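You operate a simulated robot arm through the tools that you are given. There is no shell and no other tool.

You run a simulated robot arm. Do the job below in one go: nothing can be reset, and whatever is moved stays where it is left.

JOB
Brush the teal felt hat smooth on the lathe at mid speed.
Fine: use the white brush and put it back; switch off; leave the lever there and the hat on the lathe. Set down upright: what you pick out.

It is judged by the outcome, as a careful person would: the job done as asked, and still so three seconds after it is handed in. It fails if anything else is knocked over, pushed out of place, dropped, spilled or broken.

ROBOT AND FRAMES
A 6-joint arm with a two-finger gripper, fixed in place. Base frame: the origin is at the foot of the arm, x ahead of it, y to its left, z up. Lengths are in m, angles in degrees, forces in N, time in s.
Its first joint turns from -166.0 to 166.0 degrees. Payload 2.45 kg.
The tool frame sits at the grasp point between the pads (the TCP): z along the fingers, y along the line on which they close. The tips reach 0.02 m beyond it. The gripper opens to 0.14 m. The gripper's body begins 0.168 m behind the TCP.
Orientation is told as [roll, pitch, yaw] about the base's x, y, z axes, in that order, counted from this pose: with the fingers straight down and closing along the base's y, the tool's x points along the base's -x, its y along +y and its z along -z.

CONTROLS
- The arm moves only by the tool move_arm. Its argument "increments" is a list of rows, each a list of 3 entries, a list of its own where there are three numbers: the shift along the base's x, y, z in units of 50 mm (1.0 is 50 mm), then the turn, a rotation vector about the base's x, y, z in units of 6 degrees (1.0 is 6 degrees), then the gripper command, from -1 (shut) to 1 (fully open), values between in proportion. In form: [[[x, y, z], [rx, ry, rz], jaw], ...]. A call has 1 to 20 rows; each row shifts and turns the commanded pose from where the row before left it. A call with a number of a shift or a turn outside -1 to 1 is refused whole. A row lasts 0.2 s, in which the tool goes at most 0.05 m and 8.6 degrees; a call with a longer step from one row to the next is refused whole, and so is a gripper value outside its range. Where a pose cannot be reached the arm comes as near as it can. A force on the tool above 50 N (or 10 N above the force at the start of the call, whichever is more), or a blocked arm, ends the call early, and 0.2 s more pass. Each finger travels about 0.045 m/s and halts on what it meets, pressing with about 36 N; the grip force reading is that of the motor and also rises with nothing between the fingers. The clock runs only during rows and for 0.2 s after the last one: add rows that do not move to give the fingers time. It gives the time, the measured TCP pose, the force on the tool (base axes), the opening and the grip force at its end, in the units of the frame above (readings bear some noise), with the torque about the TCP (base axes, N m) and any sound that the robot's microphone picked up.
- Cameras (640 x 400 px; columns grow to the right, rows downward): "scene" is fixed at [0.4022, -0.4998, 1.6481]; the picture's right is [-0.26, -0.96, 0.00], its down [-0.64, 0.17, -0.75] and it looks along [0.72, -0.20, -0.66] (base axes); focal length 214 px, centre (320, 200). "wrist" rides on the gripper at [0.078, 0.011, -0.209] in the tool frame; the picture's right is [-0.14, 0.99, 0.00], its down [-0.92, -0.13, -0.37] and it looks along [-0.37, -0.05, 0.93] (tool axes); focal length 280 px, centre (320, 200). There is no depth. A picture from a camera that has moved, and an enlarged one, comes with that camera's place and axes in the base frame and with its lens.
- snapshot(camera): a new picture of that camera. No time passes.
- enlarge(camera, box): a new picture of the part [left, top, right, bottom] of that camera's present view, enlarged. No time passes.
- hand_in(): hands the job in; it is judged then, once.

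Nothing tells you positions but the pictures and the camera data. Unless the task says otherwise, let go and move clear before handing in.

The tools are called as a command line: name --argument value ..., lists and objects as JSON in quotes. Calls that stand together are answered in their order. move_arm: Moves the arm, as the interface text tells. Its arguments: {"type":"object","properties":{"increments":{"type":"array","items":{"type":"array"}}},"required":["increments"]} The other tools are called the same way: snapshot (camera) takes a picture; enlarge (camera, box) takes an enlarged picture of a part of a camera's view; hand_in () hands the job in.

At the start:

```text
time_s: 0.0
ee_pos: [0.5184, 0.4592, 1.3522]
orientation: [0.1, 0.0, 0.1]
wrist_force: [0.0, 0.3, 0.2]
ft_torque: [0.0, 0.02, 0.02]
gripper_width: 0.14
grasp_force: 0.0
```

scene: 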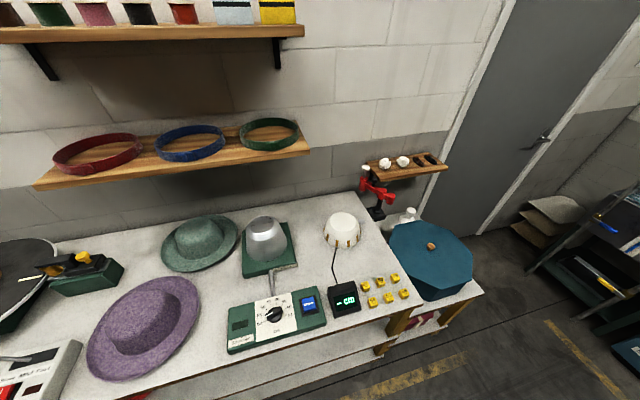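
wrist: 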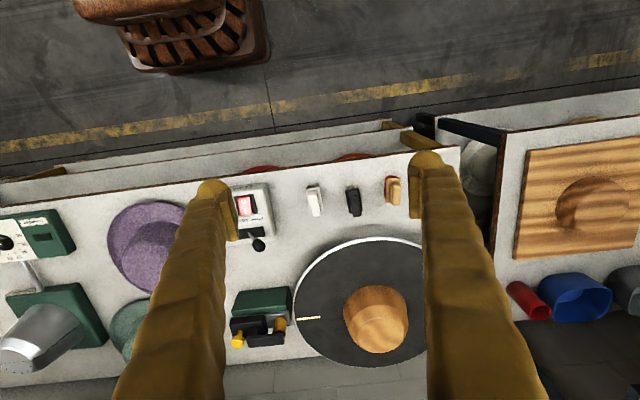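

The scene shows a workbench with a purple and a teal felt hat, a lathe (dark disc with a wooden block), a switch box and three brushes. I'll look at each of these more closely before I move anything.

enlarge --camera "wrist" --box '[200, 150, 460, 370]'

enlarge --camera "wrist" --box '[0, 170, 220, 370]'

enlarge --camera "scene" --box '[0, 190, 220, 400]'

enlarge --camera "scene" --box '[150, 200, 430, 370]'

```text
1.82 times, centred on (330, 260) of wrist
camera zoom: at [0.4396, 0.4699, 1.5605], right [0.14, 0.99, 0.0], down [0.92, -0.13, 0.37], along [0.37, -0.05, -0.93], focal length 510 px, centre (302, 91)
```

zoom: 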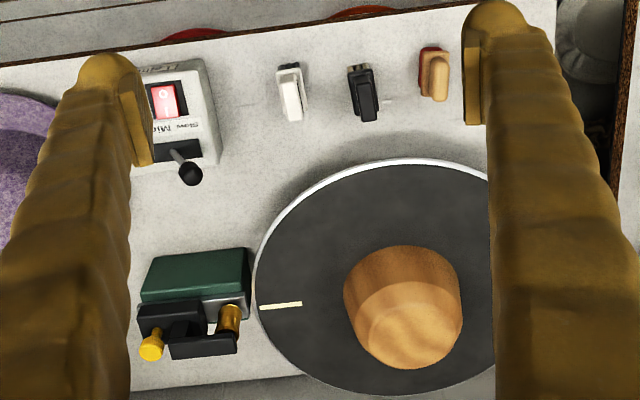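

```text
2.00 times, centred on (110, 270) of wrist
camera zoom: at [0.4396, 0.4699, 1.5605], right [0.14, 0.99, 0.0], down [0.92, -0.13, 0.37], along [0.37, -0.05, -0.93], focal length 561 px, centre (740, 60)
```

zoom: 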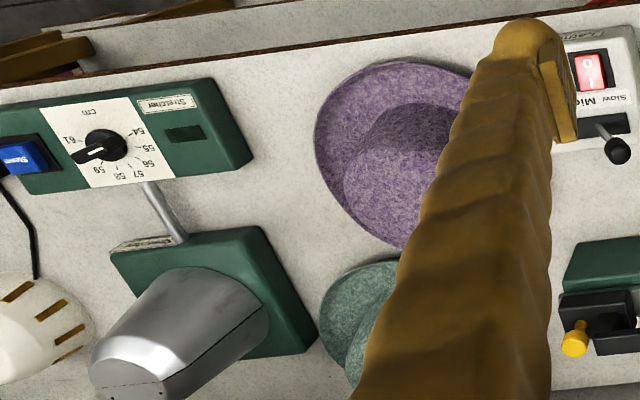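

```text
1.90 times, centred on (110, 295) of scene
camera zoom: at [0.4022, -0.4998, 1.6481], right [-0.26, -0.96, 0.0], down [-0.64, 0.17, -0.75], along [0.72, -0.2, -0.66], focal length 408 px, centre (720, 19)
```

zoom: 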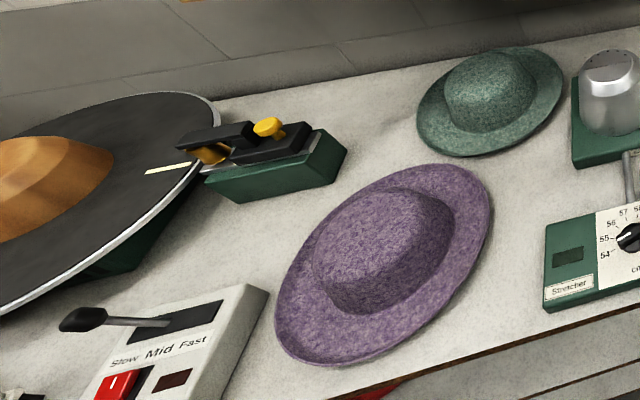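

```text
2.29 times, centred on (290, 285) of scene
camera zoom: at [0.4022, -0.4998, 1.6481], right [-0.26, -0.96, 0.0], down [-0.64, 0.17, -0.75], along [0.72, -0.2, -0.66], focal length 490 px, centre (389, 6)
```

zoom: 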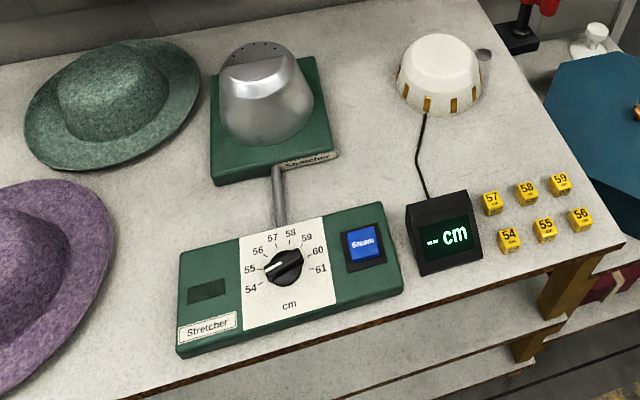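

The disc with the wooden block is the lathe, at about (1.0, 0.55), and its lever box is in front of it. The teal hat is at about (1.1, -0.15). I'll move the wrist camera sideways to get better views and triangulate.

move_arm --increments '[[[0, -1, 0], [0, 0, 0], 1], [[0, -1, 0], [0, 0, 0], 1], [[0, -1, 0], [0, 0, 0], 1], [[0, -1, 0], [0, 0, 0], 1], [[0, -1, 0], [0, 0, 0], 1], [[0, -1, 0], [0, 0, 0], 1], [[0, -1, 0], [0, 0, 0], 1], [[0, -1, 0], [0, 0, 0], 1]]'

snapshot --camera "wrist"

snapshot --camera "scene"

```text
time_s: 1.8
ee_pos: [0.5187, 0.0631, 1.3533]
orientation: [0.1, 0.1, 0.0]
wrist_force: [0.2, 0.5, -0.4]
ft_torque: [0.01, 0.0, -0.02]
gripper_width: 0.1402
grasp_force: 0.0
```

```text
taken
camera wrist: at [0.4392, 0.074, 1.5615], right [0.14, 0.99, 0.0], down [0.92, -0.13, 0.37], along [0.37, -0.05, -0.93], focal length 280 px, centre (320, 200)
```

wrist: 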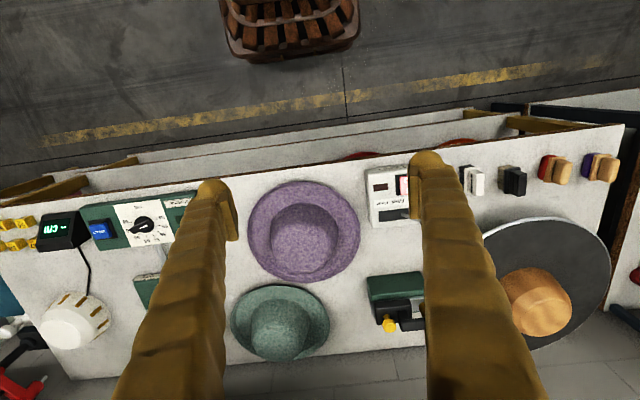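

```text
taken
```

scene: 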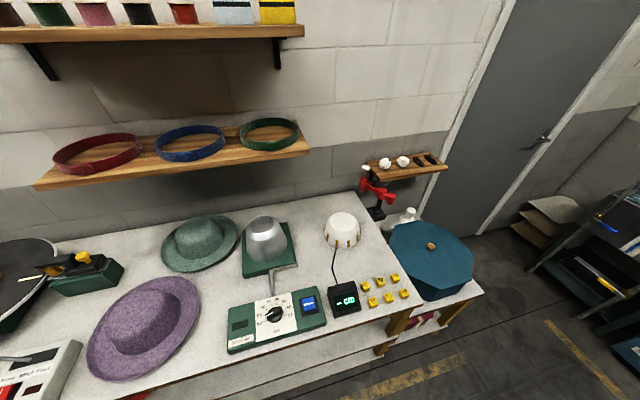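

The teal hat's brim is centred near (1.11, -0.15) and is about 0.32 m across. I'll zoom in on the hat, the brushes and the lever box, and work out the crown size and how to grip it.

enlarge --camera "wrist" --box '[220, 270, 350, 370]'

enlarge --camera "wrist" --box '[450, 140, 630, 220]'

enlarge --camera "wrist" --box '[460, 200, 640, 360]'

enlarge --camera "scene" --box '[150, 200, 250, 280]'

enlarge --camera "scene" --box '[0, 220, 130, 400]'

```text
4.00 times, centred on (285, 320) of wrist
camera zoom: at [0.4392, 0.074, 1.5615], right [0.14, 0.99, 0.0], down [0.92, -0.13, 0.37], along [0.37, -0.05, -0.93], focal length 1122 px, centre (460, -280)
```

zoom: 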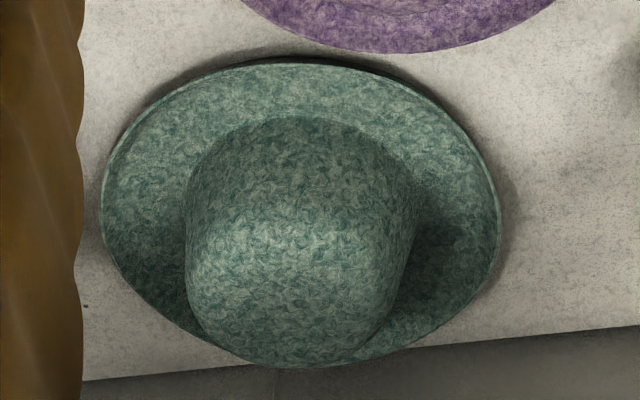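

```text
3.56 times, centred on (540, 180) of wrist
camera zoom: at [0.4392, 0.074, 1.5615], right [0.14, 0.99, 0.0], down [0.92, -0.13, 0.37], along [0.37, -0.05, -0.93], focal length 997 px, centre (-462, 271)
```

zoom: 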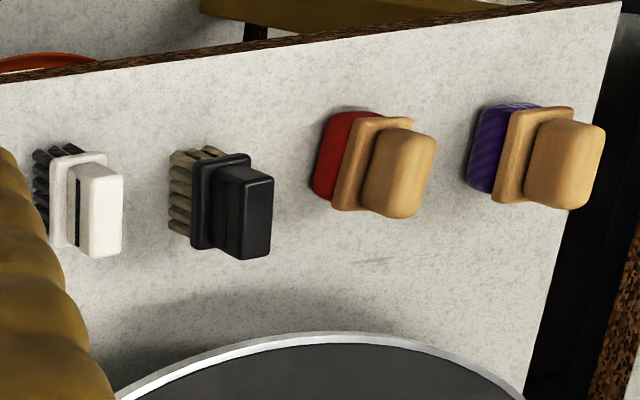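

```text
2.50 times, centred on (550, 280) of wrist
camera zoom: at [0.4392, 0.074, 1.5615], right [0.14, 0.99, 0.0], down [0.92, -0.13, 0.37], along [0.37, -0.05, -0.93], focal length 701 px, centre (-255, 0)
```

zoom: 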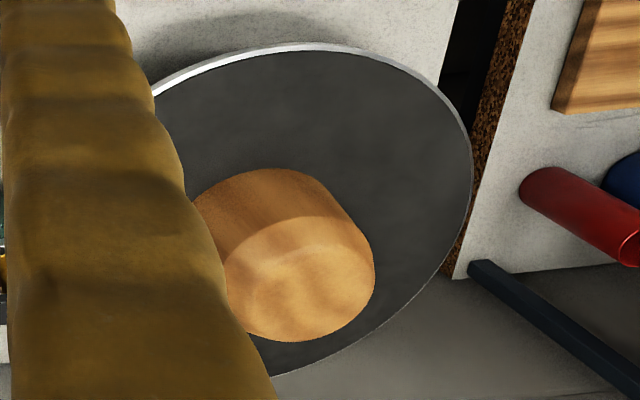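

```text
5.00 times, centred on (200, 240) of scene
camera zoom: at [0.4022, -0.4998, 1.6481], right [-0.26, -0.96, 0.0], down [-0.64, 0.17, -0.75], along [0.72, -0.2, -0.66], focal length 1072 px, centre (920, 0)
```

zoom: 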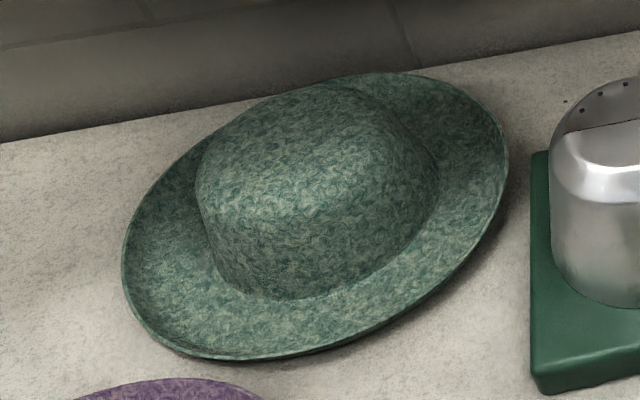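

```text
2.22 times, centred on (65, 310) of scene
camera zoom: at [0.4022, -0.4998, 1.6481], right [-0.26, -0.96, 0.0], down [-0.64, 0.17, -0.75], along [0.72, -0.2, -0.66], focal length 477 px, centre (887, -44)
```

zoom: 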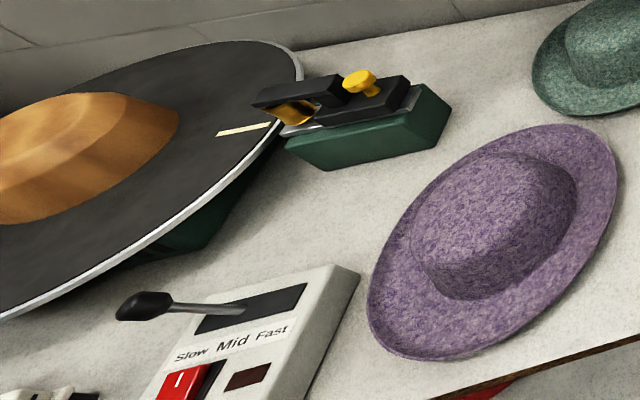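

The brim edge looks slightly raised and the crown is about 0.18 m wide at its base. The brushes stand bristles down with their handles up. I'll move over the hat for a closer look and check how far the arm reaches.

move_arm --increments '[[[1, -1, 0], [0, 0, 0], 1], [[1, -1, 0], [0, 0, 0], 1], [[0, -1, 0], [0, 0, 0], 1], [[0, -1, 0], [0, 0, 0], 1]]'

```text
refused: row 1 steps farther than a row can; nothing moved
```

That call was refused because the diagonal step was over 0.05 m, so I'll use smaller steps.

move_arm --increments '[[[0.7, -0.7, 0], [0, 0, 0], 1], [[0.7, -0.7, 0], [0, 0, 0], 1], [[0.7, -0.7, 0], [0, 0, 0], 1], [[0.7, -0.7, 0], [0, 0, 0], 1], [[0.7, -0.7, 0], [0, 0, 0], 1], [[0.7, -0.7, 0], [0, 0, 0], 1]]'

snapshot --camera "wrist"

snapshot --camera "scene"

```text
time_s: 3.2
ee_pos: [0.7261, -0.1539, 1.3504]
orientation: [0.1, -0.1, 0.1]
wrist_force: [-1.4, 0.6, 1.3]
ft_torque: [-0.06, -0.08, -0.01]
gripper_width: 0.14
grasp_force: 0.1
```

```text
taken
camera wrist: at [0.6484, -0.1417, 1.5593], right [0.14, 0.99, 0.0], down [0.92, -0.13, 0.37], along [0.37, -0.05, -0.93], focal length 280 px, centre (320, 200)
```

wrist: 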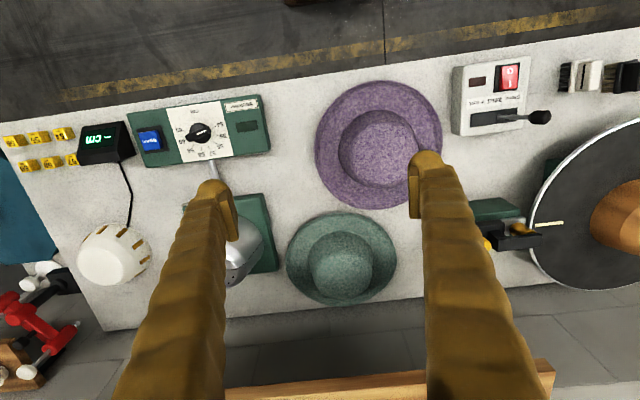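

```text
taken
```

scene: 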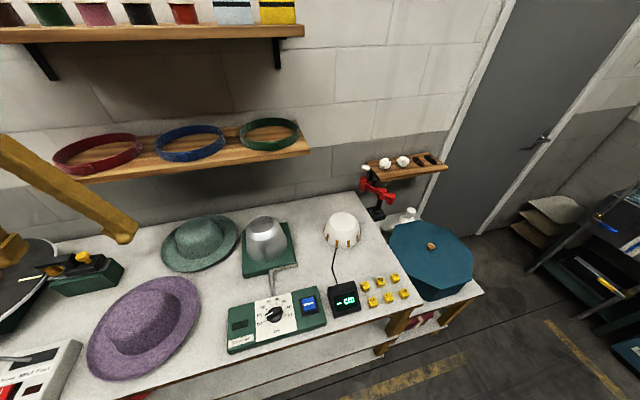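

enlarge --camera "wrist" --box '[270, 195, 430, 315]'

enlarge --camera "wrist" --box '[440, 40, 640, 165]'

```text
3.33 times, centred on (350, 255) of wrist
camera zoom: at [0.6484, -0.1417, 1.5593], right [0.14, 0.99, 0.0], down [0.92, -0.13, 0.37], along [0.37, -0.05, -0.93], focal length 935 px, centre (220, 17)
```

zoom: 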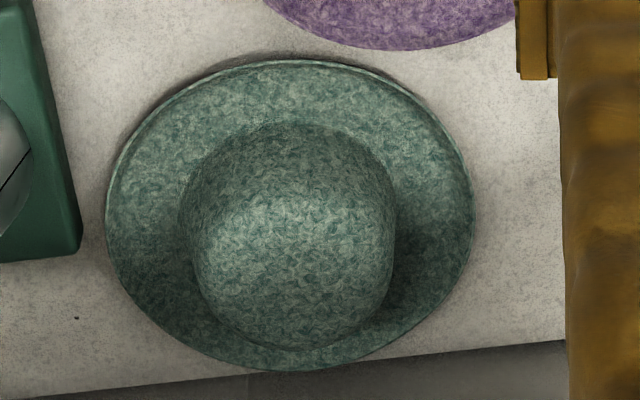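

```text
3.20 times, centred on (540, 102) of wrist
camera zoom: at [0.6484, -0.1417, 1.5593], right [0.14, 0.99, 0.0], down [0.92, -0.13, 0.37], along [0.37, -0.05, -0.93], focal length 897 px, centre (-384, 512)
```

zoom: 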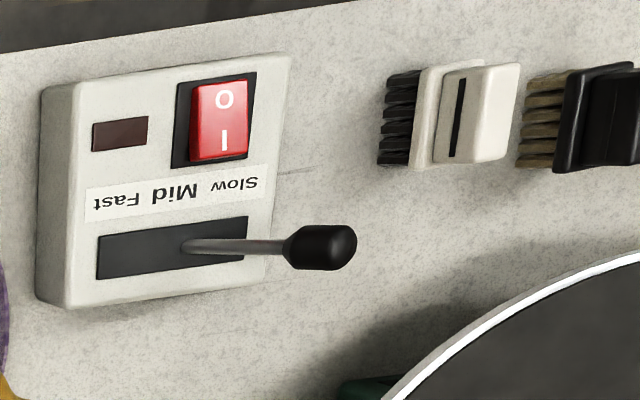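

There is a shelf above the teal hat, with its front edge at about x 1.08 and z 1.26, so a straight-down approach is blocked and the tool has to tilt forward. Next I'll tilt the tool to see the hat from a low angle and judge its profile and brim height.

move_arm --increments '[[[-0.3, -0.1, 0], [0, -1, 0], 1], [[-0.3, -0.1, 0], [0, -1, 0], 1], [[-0.3, -0.1, 0], [0, -1, 0], 1], [[-0.3, -0.1, 0], [0, -1, 0], 1], [[-0.3, -0.1, 0], [0, -1, 0], 1], [[-0.3, -0.1, -0.3], [0, -1, 0], 1], [[-0.3, -0.1, -0.5], [0, -1, 0], 1], [[0, 0, -0.8], [0, 0, 0], 1], [[0, 0, -0.8], [0, 0, 0], 1]]'

snapshot --camera "wrist"

snapshot --camera "scene"

```text
time_s: 5.4
ee_pos: [0.6396, -0.1942, 1.1907]
orientation: [2.0, -38.8, -1.1]
wrist_force: [-0.4, -0.3, 0.0]
ft_torque: [-0.02, -0.08, -0.02]
gripper_width: 0.1401
grasp_force: 0.0
stopped in row 9: the arm was blocked; the commanded pose is now the measured one
```

```text
taken
camera wrist: at [0.4472, -0.1856, 1.3043], right [0.11, 0.99, 0.11], down [0.49, -0.15, 0.86], along [0.87, -0.04, -0.5], focal length 280 px, centre (320, 200)
```

wrist: 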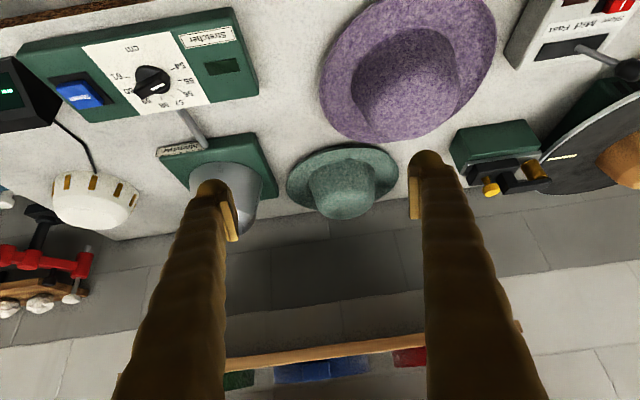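

```text
taken
```

scene: 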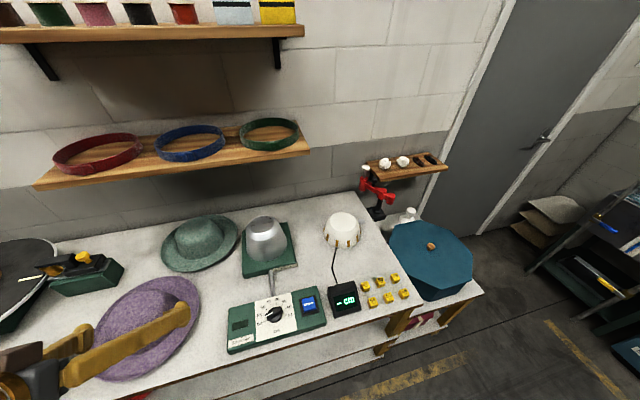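

enlarge --camera "wrist" --box '[260, 120, 420, 240]'

enlarge --camera "wrist" --box '[430, 0, 640, 210]'

```text
3.33 times, centred on (340, 180) of wrist
camera zoom: at [0.4472, -0.1856, 1.3043], right [0.11, 0.99, 0.11], down [0.49, -0.15, 0.86], along [0.87, -0.04, -0.5], focal length 935 px, centre (253, 267)
```

zoom: 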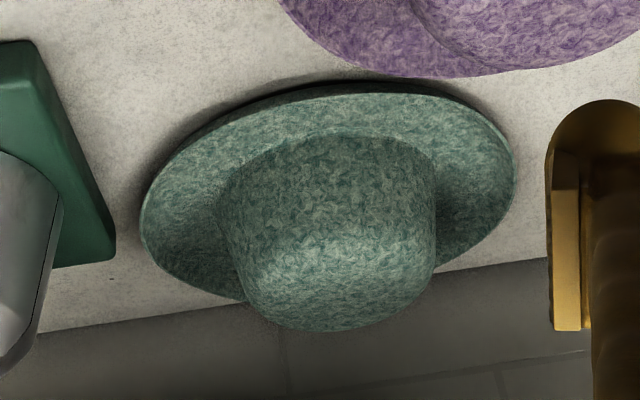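

```text
1.90 times, centred on (535, 105) of wrist
camera zoom: at [0.4472, -0.1856, 1.3043], right [0.11, 0.99, 0.11], down [0.49, -0.15, 0.86], along [0.87, -0.04, -0.5], focal length 534 px, centre (-90, 381)
```

zoom: 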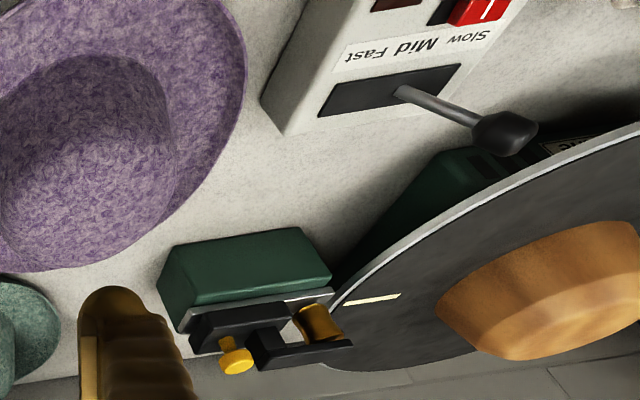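

The brim curls up slightly and its edge is about 14 mm above the table, which I put at z≈0.856. The crown is about 0.16 m wide at the shoulder, too wide for the gripper. I need a closer, lower view before choosing a grasp.

move_arm --increments '[[[0.64, -0.24, 0], [0, -0.3, 0], 1], [[0.64, -0.24, 0], [0, -0.4, 0], 1], [[0.64, -0.24, -0.5], [0, -0.5, 0], 1], [[0.64, -0.24, -0.6], [0, -0.5, 0], 1], [[0.3, -0.24, -0.7], [0, -0.5, 0], 1], [[0.0, 0, -0.7], [0, -0.5, 0], 1]]'

snapshot --camera "wrist"

snapshot --camera "scene"

```text
time_s: 6.8
ee_pos: [0.7831, -0.2545, 1.0668]
orientation: [2.5, -54.9, -1.6]
wrist_force: [-0.4, -0.1, 0.1]
ft_torque: [0.01, 0.03, -0.03]
gripper_width: 0.14
grasp_force: 0.0
```

```text
taken
camera wrist: at [0.5666, -0.2443, 1.1221], right [0.07, 0.99, 0.14], down [0.23, -0.15, 0.96], along [0.97, -0.04, -0.23], focal length 280 px, centre (320, 200)
```

wrist: 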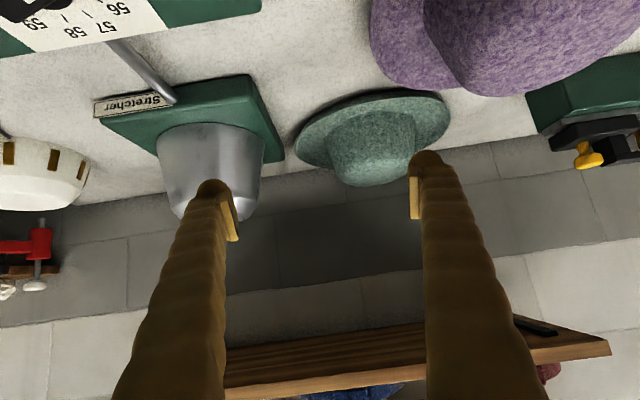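

```text
taken
```

scene: 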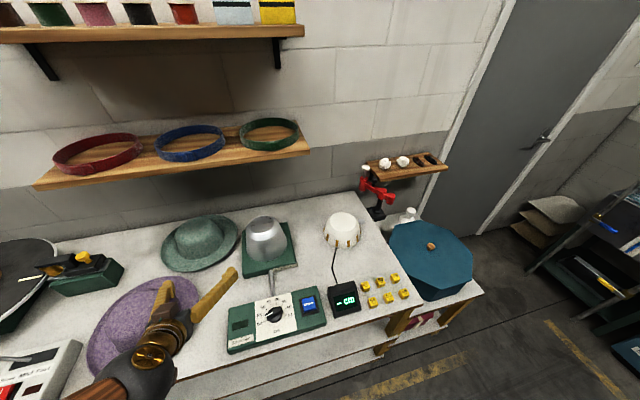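

enlarge --camera "wrist" --box '[280, 75, 460, 195]'

enlarge --camera "scene" --box '[80, 200, 260, 400]'

```text
3.33 times, centred on (370, 135) of wrist
camera zoom: at [0.5666, -0.2443, 1.1221], right [0.07, 0.99, 0.14], down [0.23, -0.15, 0.96], along [0.97, -0.04, -0.23], focal length 935 px, centre (153, 417)
```

zoom: 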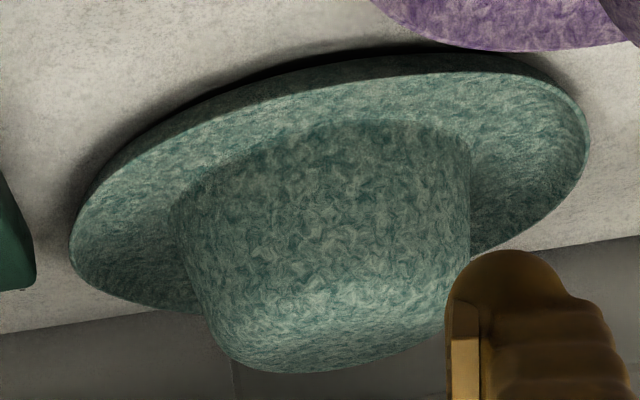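

```text
2.00 times, centred on (170, 300) of scene
camera zoom: at [0.4022, -0.4998, 1.6481], right [-0.26, -0.96, 0.0], down [-0.64, 0.17, -0.75], along [0.72, -0.2, -0.66], focal length 429 px, centre (620, 0)
```

zoom: 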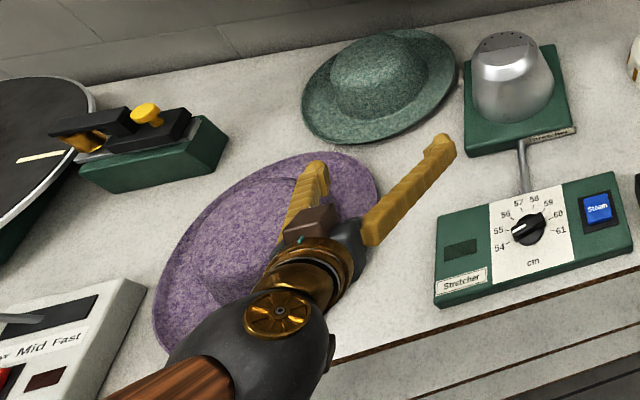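

The lower view shows the brim edge at z≈0.88, about 24 mm above the table, with the brim sloping up toward me. I'll pinch the brim's near edge with a shallow forward-pointing tool and the fingers closing vertically. First I'll roll the gripper 90° here, clear of everything.

move_arm --increments '[[[0, 0, 0], [0.818, 0.02, -0.575], 1], [[0, 0, 0], [0.818, 0.02, -0.575], 1], [[0, 0, 0], [0.818, 0.02, -0.575], 1], [[0, 0, 0], [0.818, 0.02, -0.575], 1], [[0, 0, 0], [0.818, 0.02, -0.575], 1], [[0, 0, 0], [0.818, 0.02, -0.575], 1], [[0, 0, 0], [0.818, 0.02, -0.575], 1], [[0, 0, 0], [0.818, 0.02, -0.575], 1], [[0, 0, 0], [0.818, 0.02, -0.575], 1], [[0, 0, 0], [0.818, 0.02, -0.575], 1], [[0, 0, 0], [0.818, 0.02, -0.575], 1], [[0, 0, 0], [0.818, 0.02, -0.575], 1], [[0, 0, 0], [0.818, 0.02, -0.575], 1], [[0, 0, 0], [0.818, 0.02, -0.575], 1], [[0, 0, 0], [0.818, 0.02, -0.575], 1]]'

snapshot --camera "wrist"

snapshot --camera "scene"

```text
time_s: 10.0
ee_pos: [0.7796, -0.2543, 1.0678]
orientation: [55.1, 1.4, -89.8]
wrist_force: [-0.5, 0.6, 0.3]
ft_torque: [0.01, 0.02, -0.01]
gripper_width: 0.1401
grasp_force: 0.0
```

```text
taken
camera wrist: at [0.616, -0.1796, 1.197], right [0.57, -0.15, 0.81], down [-0.37, -0.92, 0.08], along [0.73, -0.35, -0.58], focal length 280 px, centre (320, 200)
```

wrist: 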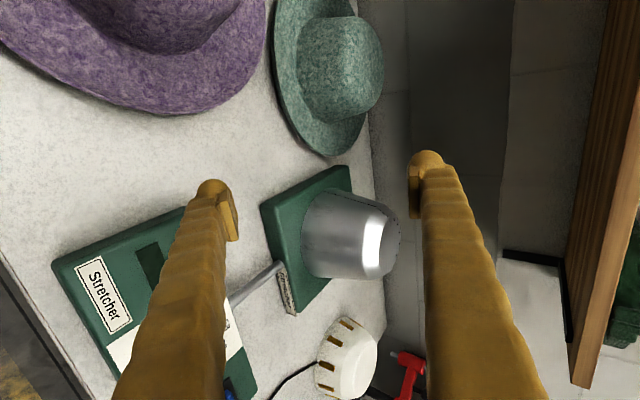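

```text
taken
```

scene: 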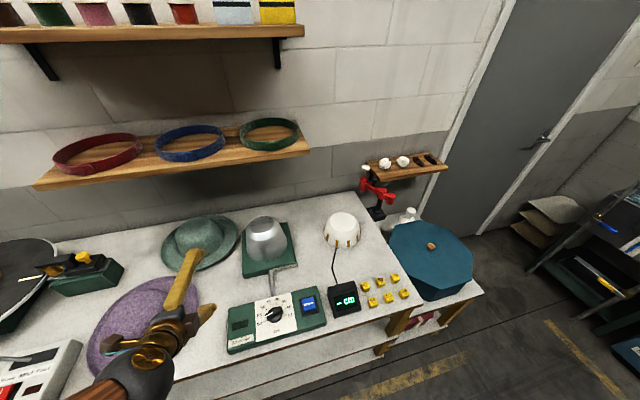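

The fingers now close vertically. I'll check their real thickness in the scene view, since the lower one has to slide under the brim.

enlarge --camera "scene" --box '[60, 210, 260, 400]'

enlarge --camera "wrist" --box '[250, 0, 410, 160]'

enlarge --camera "wrist" --box '[160, 130, 480, 300]'

```text
2.11 times, centred on (160, 305) of scene
camera zoom: at [0.4022, -0.4998, 1.6481], right [-0.26, -0.96, 0.0], down [-0.64, 0.17, -0.75], along [0.72, -0.2, -0.66], focal length 452 px, centre (657, -21)
```

zoom: 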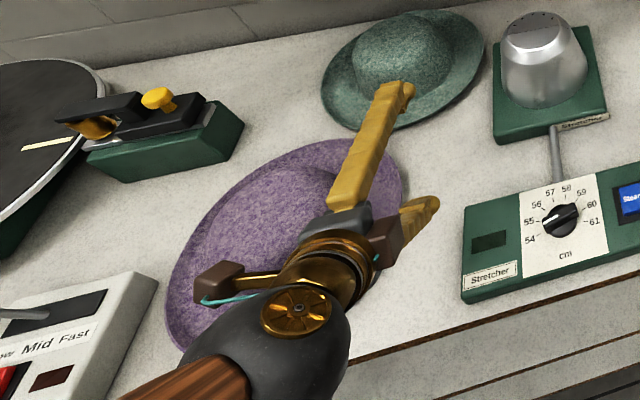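

```text
2.50 times, centred on (330, 80) of wrist
camera zoom: at [0.616, -0.1796, 1.197], right [0.57, -0.15, 0.81], down [-0.37, -0.92, 0.08], along [0.73, -0.35, -0.58], focal length 701 px, centre (295, 500)
```

zoom: 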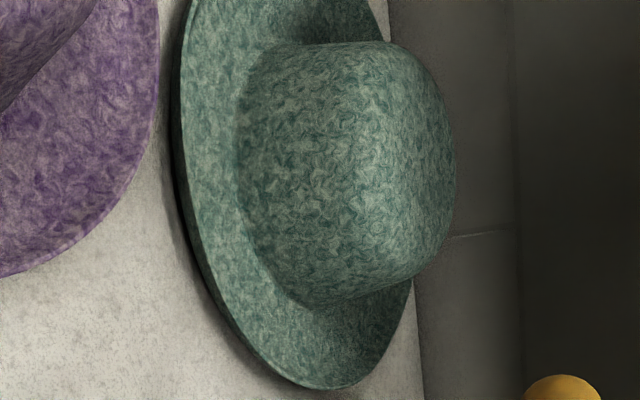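

```text
2.00 times, centred on (320, 215) of wrist
camera zoom: at [0.616, -0.1796, 1.197], right [0.57, -0.15, 0.81], down [-0.37, -0.92, 0.08], along [0.73, -0.35, -0.58], focal length 561 px, centre (320, 170)
```

zoom: 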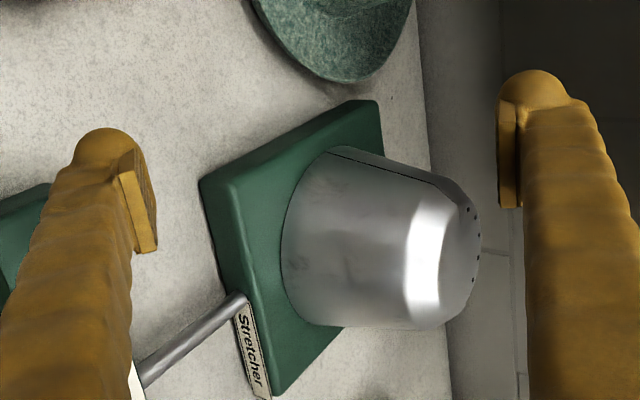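

move_arm --increments '[[[0, 0, 0], [0.1, -0.27, 0.83], -0.57], [[0, 0, 0], [0.1, -0.27, 0.83], -0.57], [[0, 0, 0], [0.1, -0.27, 0.83], -0.57], [[0, 0, 0], [0.1, -0.27, 0.83], -0.57], [[0.3, 0.06, -0.3], [0, 0, 0], -0.57], [[0.4, 0.1, -0.5], [0, 0, 0], -0.57], [[0.5, 0.12, -0.6], [0, 0, 0], -0.57], [[0.5, 0.12, -0.6], [0, 0, 0], -0.57], [[0.5, 0.1, -0.6], [0, 0, 0], -0.57]]'

snapshot --camera "wrist"

snapshot --camera "scene"

```text
time_s: 12.0
ee_pos: [0.891, -0.2299, 0.9401]
orientation: [61.7, 2.5, -69.5]
wrist_force: [1.1, -0.9, 0.5]
ft_torque: [-0.02, 0.05, -0.01]
gripper_width: 0.0302
grasp_force: 0.1
```

```text
taken
camera wrist: at [0.6983, -0.2234, 1.0512], right [0.5, 0.0, 0.87], down [-0.04, -1.0, 0.02], along [0.87, -0.04, -0.5], focal length 280 px, centre (320, 200)
```

wrist: 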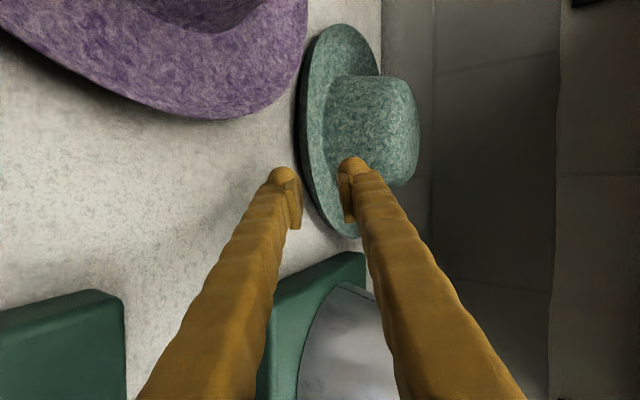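

```text
taken
```

scene: 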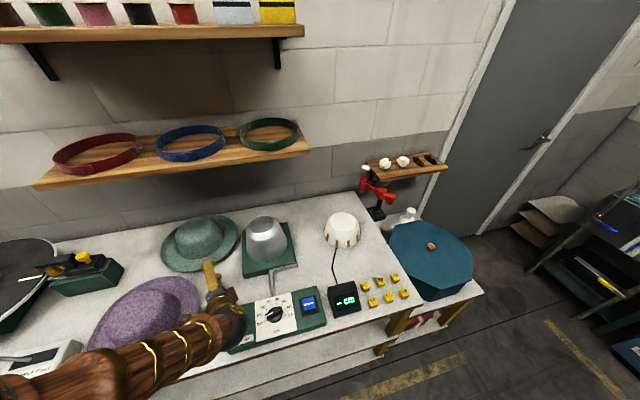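

enlarge --camera "wrist" --box '[240, 20, 440, 250]'

enlarge --camera "scene" --box '[140, 200, 300, 350]'

```text
1.74 times, centred on (340, 135) of wrist
camera zoom: at [0.6983, -0.2234, 1.0512], right [0.5, 0.0, 0.87], down [-0.04, -1.0, 0.02], along [0.87, -0.04, -0.5], focal length 488 px, centre (285, 313)
```

zoom: 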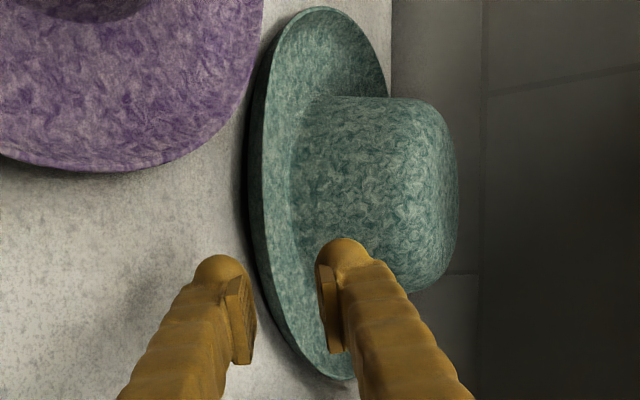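

```text
2.67 times, centred on (220, 275) of scene
camera zoom: at [0.4022, -0.4998, 1.6481], right [-0.26, -0.96, 0.0], down [-0.64, 0.17, -0.75], along [0.72, -0.2, -0.66], focal length 572 px, centre (587, 0)
```

zoom: 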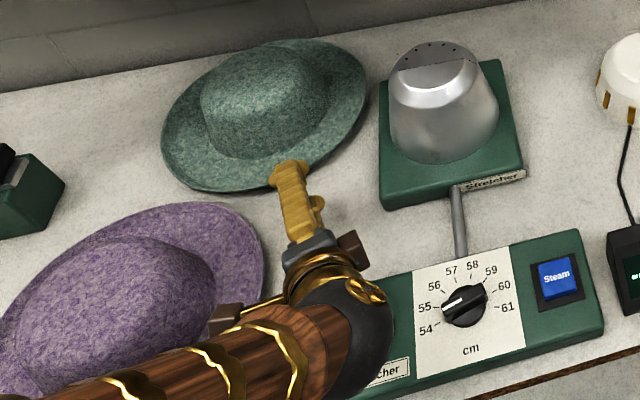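

The fingers are lined up with the brim edge, which is about 0.107 m ahead and 10 mm below the tool axis. I'll advance partway along the tool axis and look again.

move_arm --increments '[[[0.355, 0.142, -0.205], [0, 0, 0], -0.57], [[0.355, 0.142, -0.205], [0, 0, 0], -0.57], [[0.355, 0.142, -0.205], [0, 0, 0], -0.57]]'

snapshot --camera "wrist"

enlarge --camera "wrist" --box '[220, 60, 420, 260]'

enlarge --camera "scene" --box '[140, 200, 300, 350]'

```text
time_s: 12.8
ee_pos: [0.9451, -0.2079, 0.9067]
orientation: [61.8, 2.5, -69.5]
wrist_force: [0.1, -0.3, 0.0]
ft_torque: [0.03, -0.01, 0.03]
gripper_width: 0.0303
grasp_force: 0.0
```

```text
taken
camera wrist: at [0.7509, -0.2008, 1.0189], right [0.5, 0.0, 0.87], down [-0.04, -1.0, 0.02], along [0.86, -0.04, -0.5], focal length 280 px, centre (320, 200)
```

wrist: 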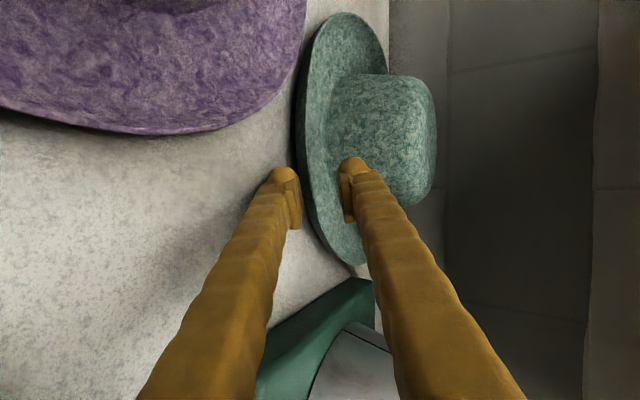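

```text
2.00 times, centred on (320, 160) of wrist
camera zoom: at [0.7509, -0.2008, 1.0189], right [0.5, 0.0, 0.87], down [-0.04, -1.0, 0.02], along [0.86, -0.04, -0.5], focal length 561 px, centre (320, 280)
```

zoom: 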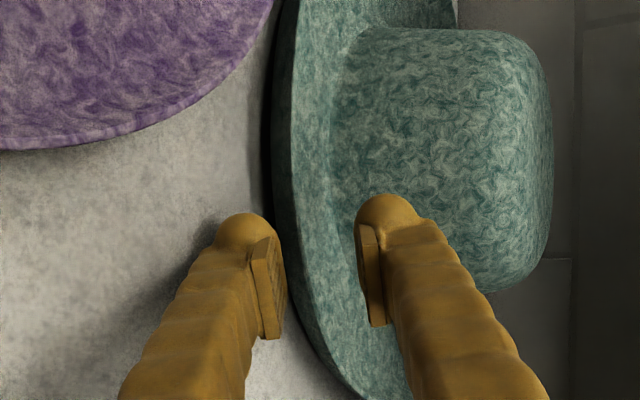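

```text
2.67 times, centred on (220, 275) of scene
camera zoom: at [0.4022, -0.4998, 1.6481], right [-0.26, -0.96, 0.0], down [-0.64, 0.17, -0.75], along [0.72, -0.2, -0.66], focal length 572 px, centre (587, 0)
```

zoom: 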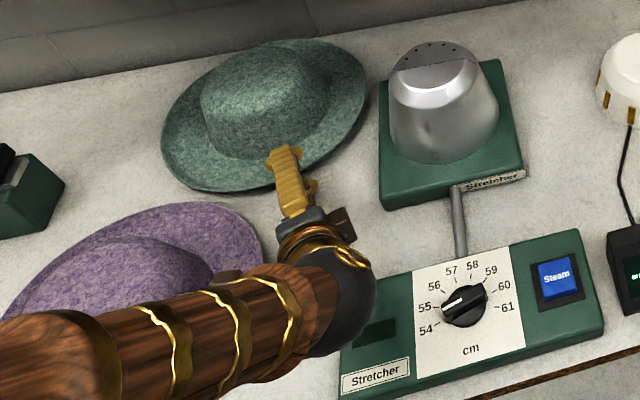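

The brim edge is where I calculated, between the fingertips and about 40 mm ahead of the TCP, and nothing is touching yet. I'll go in slowly in small steps and watch the force.

move_arm --increments '[[[0.0818, 0.0328, -0.0474], [0, 0, 0], -0.57], [[0.0818, 0.0328, -0.0474], [0, 0, 0], -0.57], [[0, 0, 0], [0, 0, 0], -0.57]]'

enlarge --camera "wrist" --box '[240, 90, 400, 250]'

```text
time_s: 13.6
ee_pos: [0.9538, -0.2031, 0.9012]
orientation: [61.8, 2.5, -69.5]
wrist_force: [0.5, 0.5, 0.6]
ft_torque: [-0.02, -0.03, -0.01]
gripper_width: 0.0297
grasp_force: 0.0
```

```text
2.50 times, centred on (320, 170) of wrist
camera zoom: at [0.7606, -0.1968, 1.0134], right [0.5, 0.0, 0.87], down [-0.04, -1.0, 0.02], along [0.86, -0.04, -0.5], focal length 701 px, centre (320, 275)
```

zoom: 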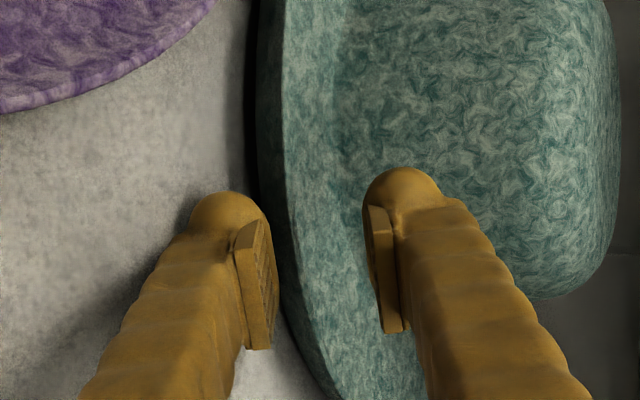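

move_arm --increments '[[[0.0818, 0.0328, -0.0474], [0, 0, 0], -0.57], [[0.0818, 0.0328, -0.0474], [0, 0, 0], -0.57], [[0, 0, 0], [0, 0, 0], -0.57]]'

enlarge --camera "wrist" --box '[240, 90, 400, 250]'

enlarge --camera "scene" --box '[160, 210, 260, 310]'

```text
time_s: 14.4
ee_pos: [0.9615, -0.2011, 0.8978]
orientation: [61.9, 2.5, -69.6]
wrist_force: [-8.9, -5.0, 19.7]
ft_torque: [-0.48, 0.43, -0.12]
gripper_width: 0.0231
grasp_force: 0.1
```

```text
2.50 times, centred on (320, 170) of wrist
camera zoom: at [0.7678, -0.1934, 1.0091], right [0.5, 0.0, 0.87], down [-0.04, -1.0, 0.02], along [0.87, -0.04, -0.5], focal length 701 px, centre (320, 275)
```

zoom: 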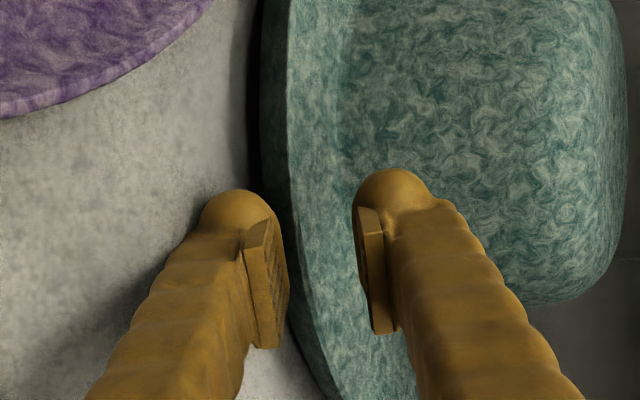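

```text
4.00 times, centred on (210, 260) of scene
camera zoom: at [0.4022, -0.4998, 1.6481], right [-0.26, -0.96, 0.0], down [-0.64, 0.17, -0.75], along [0.72, -0.2, -0.66], focal length 858 px, centre (760, -40)
```

zoom: 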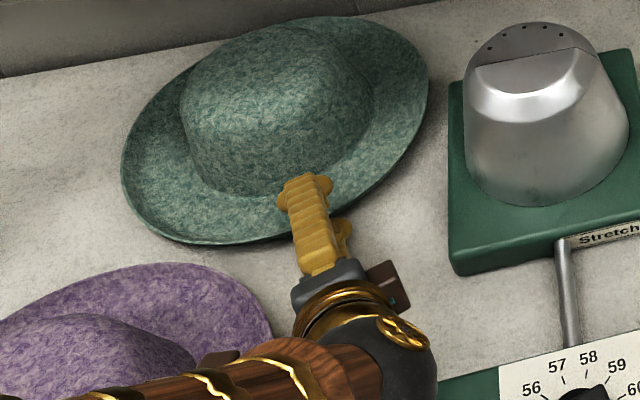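

The call ended with about 20 N upward on the tool and the opening reduced. Either the lower finger touched the table or it is on the brim. I'll back off, confirm the hat hasn't moved, and find where the finger meets the table away from the hat.

move_arm --increments '[[[-0.164, -0.066, 0.095], [0, 0, 0], -0.57], [[-0.246, -0.098, 0.142], [0, 0, 0], -0.57], [[-0.246, -0.098, 0.142], [0, 0, 0], -0.57], [[0, 0, 0], [0, 0, 0], -0.57]]'

enlarge --camera "scene" --box '[160, 210, 260, 310]'

enlarge --camera "wrist" --box '[220, 60, 420, 260]'

```text
time_s: 15.4
ee_pos: [0.929, -0.213, 0.9146]
orientation: [61.7, 2.5, -69.5]
wrist_force: [-0.2, 0.1, 0.9]
ft_torque: [-0.03, 0.0, 0.01]
gripper_width: 0.03
grasp_force: 0.1
```

```text
4.00 times, centred on (210, 260) of scene
camera zoom: at [0.4022, -0.4998, 1.6481], right [-0.26, -0.96, 0.0], down [-0.64, 0.17, -0.75], along [0.72, -0.2, -0.66], focal length 858 px, centre (760, -40)
```

zoom: 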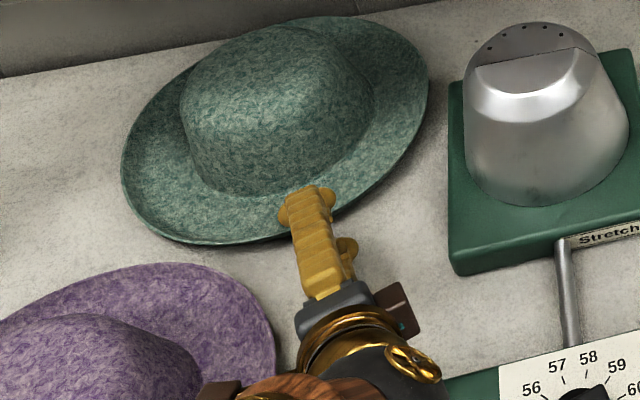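

```text
2.00 times, centred on (320, 160) of wrist
camera zoom: at [0.7349, -0.206, 1.0265], right [0.5, 0.0, 0.87], down [-0.04, -1.0, 0.02], along [0.86, -0.04, -0.5], focal length 561 px, centre (320, 280)
```

zoom: 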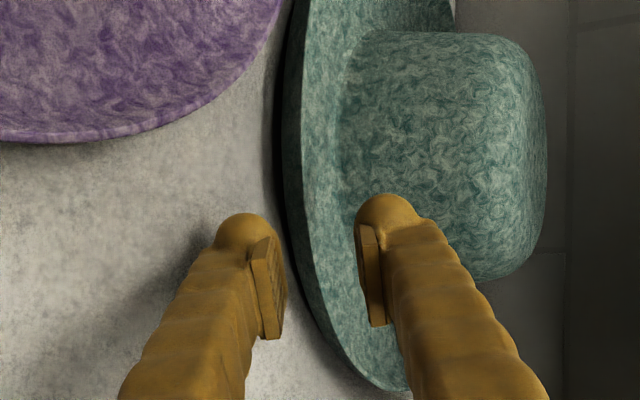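

The hat is unmoved and the force is back to zero. I'll descend here in small steps to find where the lower finger touches the table.

move_arm --increments '[[[0, 0, -0.1], [0, 0, 0], -0.57], [[0, 0, -0.1], [0, 0, 0], -0.57], [[0, 0, 0], [0, 0, 0], -0.57]]'

move_arm --increments '[[[0, 0, -0.04], [0, 0, 0], -0.57], [[0, 0, 0], [0, 0, 0], -0.57]]'

move_arm --increments '[[[0, 0, -0.04], [0, 0, 0], -0.57], [[0, 0, 0], [0, 0, 0], -0.57]]'

```text
time_s: 16.2
ee_pos: [0.9298, -0.2134, 0.9045]
orientation: [61.8, 2.5, -69.4]
wrist_force: [-0.5, 0.2, 0.5]
ft_torque: [-0.03, 0.0, -0.01]
gripper_width: 0.0301
grasp_force: 0.1
```

```text
time_s: 16.8
ee_pos: [0.9297, -0.2123, 0.9025]
orientation: [61.7, 2.5, -69.6]
wrist_force: [-0.4, -0.3, -0.6]
ft_torque: [0.0, -0.02, -0.02]
gripper_width: 0.0301
grasp_force: 0.0
```

```text
time_s: 17.4
ee_pos: [0.9304, -0.2135, 0.9018]
orientation: [61.7, 2.5, -69.6]
wrist_force: [0.2, 0.5, 0.4]
ft_torque: [0.0, 0.04, 0.0]
gripper_width: 0.0301
grasp_force: 0.1
```

move_arm --increments '[[[0, 0, -0.04], [0, 0, 0], -0.57], [[0, 0, 0], [0, 0, 0], -0.57]]'

move_arm --increments '[[[0, 0, -0.04], [0, 0, 0], -0.57], [[0, 0, 0], [0, 0, 0], -0.57]]'

move_arm --increments '[[[0, 0, -0.04], [0, 0, 0], -0.57], [[0, 0, 0], [0, 0, 0], -0.57]]'

```text
time_s: 18.0
ee_pos: [0.9274, -0.2138, 0.8999]
orientation: [61.9, 2.5, -69.6]
wrist_force: [-2.4, 1.3, 4.5]
ft_torque: [0.0, 0.05, -0.02]
gripper_width: 0.0284
grasp_force: 0.1
```

```text
time_s: 18.6
ee_pos: [0.9293, -0.2136, 0.8995]
orientation: [61.8, 2.5, -69.7]
wrist_force: [-5.6, -4.4, 13.4]
ft_torque: [-0.34, 0.3, -0.07]
gripper_width: 0.0256
grasp_force: 0.1
```

```text
time_s: 19.2
ee_pos: [0.9294, -0.2137, 0.8968]
orientation: [61.8, 2.5, -69.5]
wrist_force: [-12.4, -0.3, 24.2]
ft_torque: [-0.42, 0.57, -0.14]
gripper_width: 0.0207
grasp_force: 0.1
```

The lower finger touches the table at TCP z≈0.900, so finger plus pad is about 24 mm thick, too thick to slide under the brim at this shallow angle. I'll hook the rim with a steep fingertip instead, lift it slightly, and then rotate shallow to pinch it. First I raise and tilt.

move_arm --increments '[[[-0.1, -0.04, 0.5], [0, 0, 0], -0.5], [[-0.2, -0.08, 0.5], [0, 0, 0], -0.5], [[0, 0, 0.3], [-0.415, 0.913, 0], -0.5], [[0, 0, 0], [-0.415, 0.913, 0], -0.5], [[0, 0, 0], [-0.415, 0.913, 0], -0.5], [[0, 0, 0], [-0.415, 0.913, 0], -0.5], [[0, 0, 0], [-0.415, 0.913, 0], -0.5], [[0, 0, 0], [-0.415, 0.913, 0], -0.5]]'

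snapshot --camera "wrist"

enlarge --camera "scene" --box '[140, 200, 300, 350]'

```text
time_s: 21.0
ee_pos: [0.9137, -0.2212, 0.9607]
orientation: [25.7, -0.4, -70.3]
wrist_force: [0.5, -0.3, 0.8]
ft_torque: [0.03, -0.01, -0.01]
gripper_width: 0.0349
grasp_force: 0.0
```

```text
taken
camera wrist: at [0.8112, -0.172, 1.153], right [0.89, 0.17, 0.43], down [0.05, -0.96, 0.28], along [0.46, -0.23, -0.86], focal length 280 px, centre (320, 200)
```

wrist: 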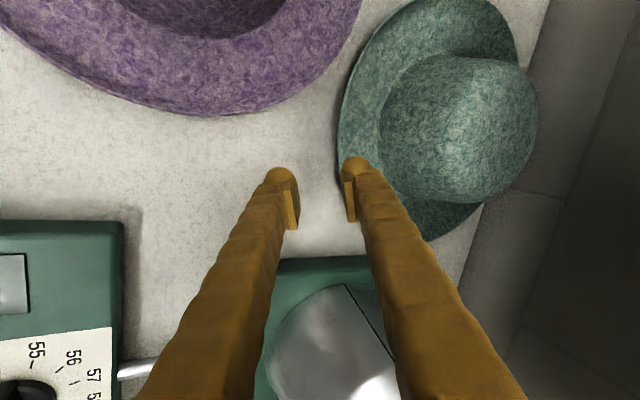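

```text
2.67 times, centred on (220, 275) of scene
camera zoom: at [0.4022, -0.4998, 1.6481], right [-0.26, -0.96, 0.0], down [-0.64, 0.17, -0.75], along [0.72, -0.2, -0.66], focal length 572 px, centre (587, 0)
```

zoom: 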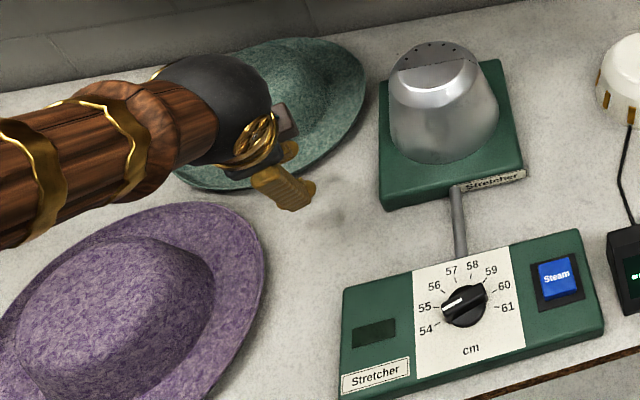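

The tool is now steep, at 64° below horizontal. I'll move to just outside the brim's near edge, with the upper finger over the brim, and descend most of the way.

move_arm --increments '[[[0.55, 0.215, 0], [0, 0, 0], -0.5], [[0.55, 0.215, 0], [0, 0, 0], -0.5], [[0, 0, -0.5], [0, 0, 0], -0.5], [[0, 0, -0.5], [0, 0, 0], -0.5], [[0, 0, 0], [0, 0, 0], -0.5]]'

snapshot --camera "wrist"

enlarge --camera "wrist" --box '[220, 110, 420, 260]'

enlarge --camera "scene" --box '[160, 210, 260, 310]'

```text
time_s: 22.2
ee_pos: [0.9695, -0.2021, 0.9108]
orientation: [25.7, -0.3, -70.4]
wrist_force: [0.3, -0.6, -0.2]
ft_torque: [0.01, -0.03, 0.0]
gripper_width: 0.0349
grasp_force: 0.0
```

```text
taken
camera wrist: at [0.866, -0.1524, 1.1027], right [0.89, 0.17, 0.43], down [0.05, -0.96, 0.28], along [0.46, -0.23, -0.86], focal length 280 px, centre (320, 200)
```

wrist: 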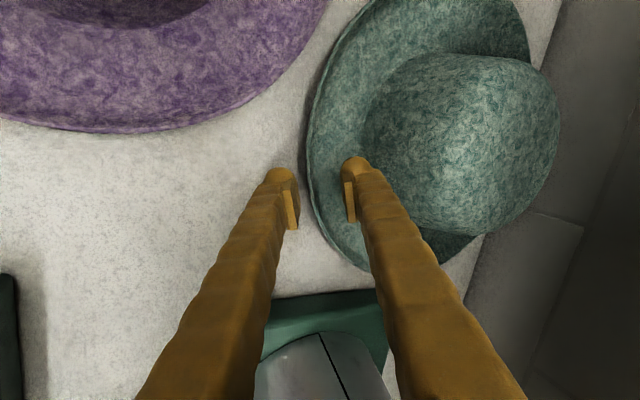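

```text
2.67 times, centred on (320, 185) of wrist
camera zoom: at [0.866, -0.1524, 1.1027], right [0.89, 0.17, 0.43], down [0.05, -0.96, 0.28], along [0.46, -0.23, -0.86], focal length 748 px, centre (320, 240)
```

zoom: 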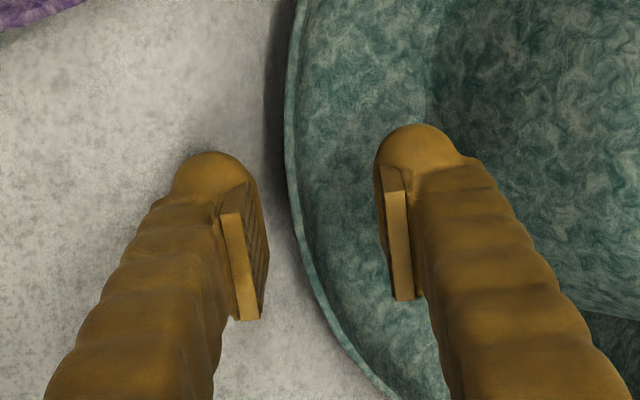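

```text
4.00 times, centred on (210, 260) of scene
camera zoom: at [0.4022, -0.4998, 1.6481], right [-0.26, -0.96, 0.0], down [-0.64, 0.17, -0.75], along [0.72, -0.2, -0.66], focal length 858 px, centre (760, -40)
```

zoom: 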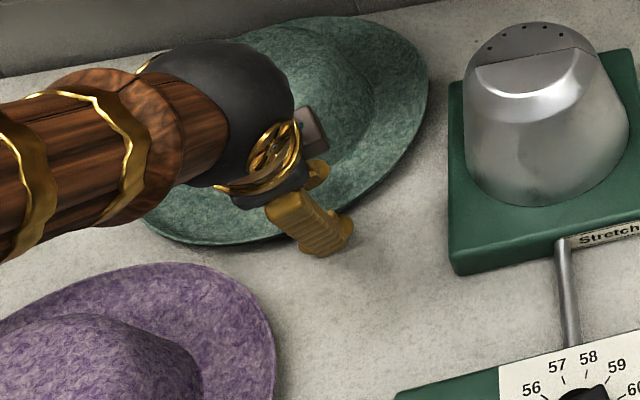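

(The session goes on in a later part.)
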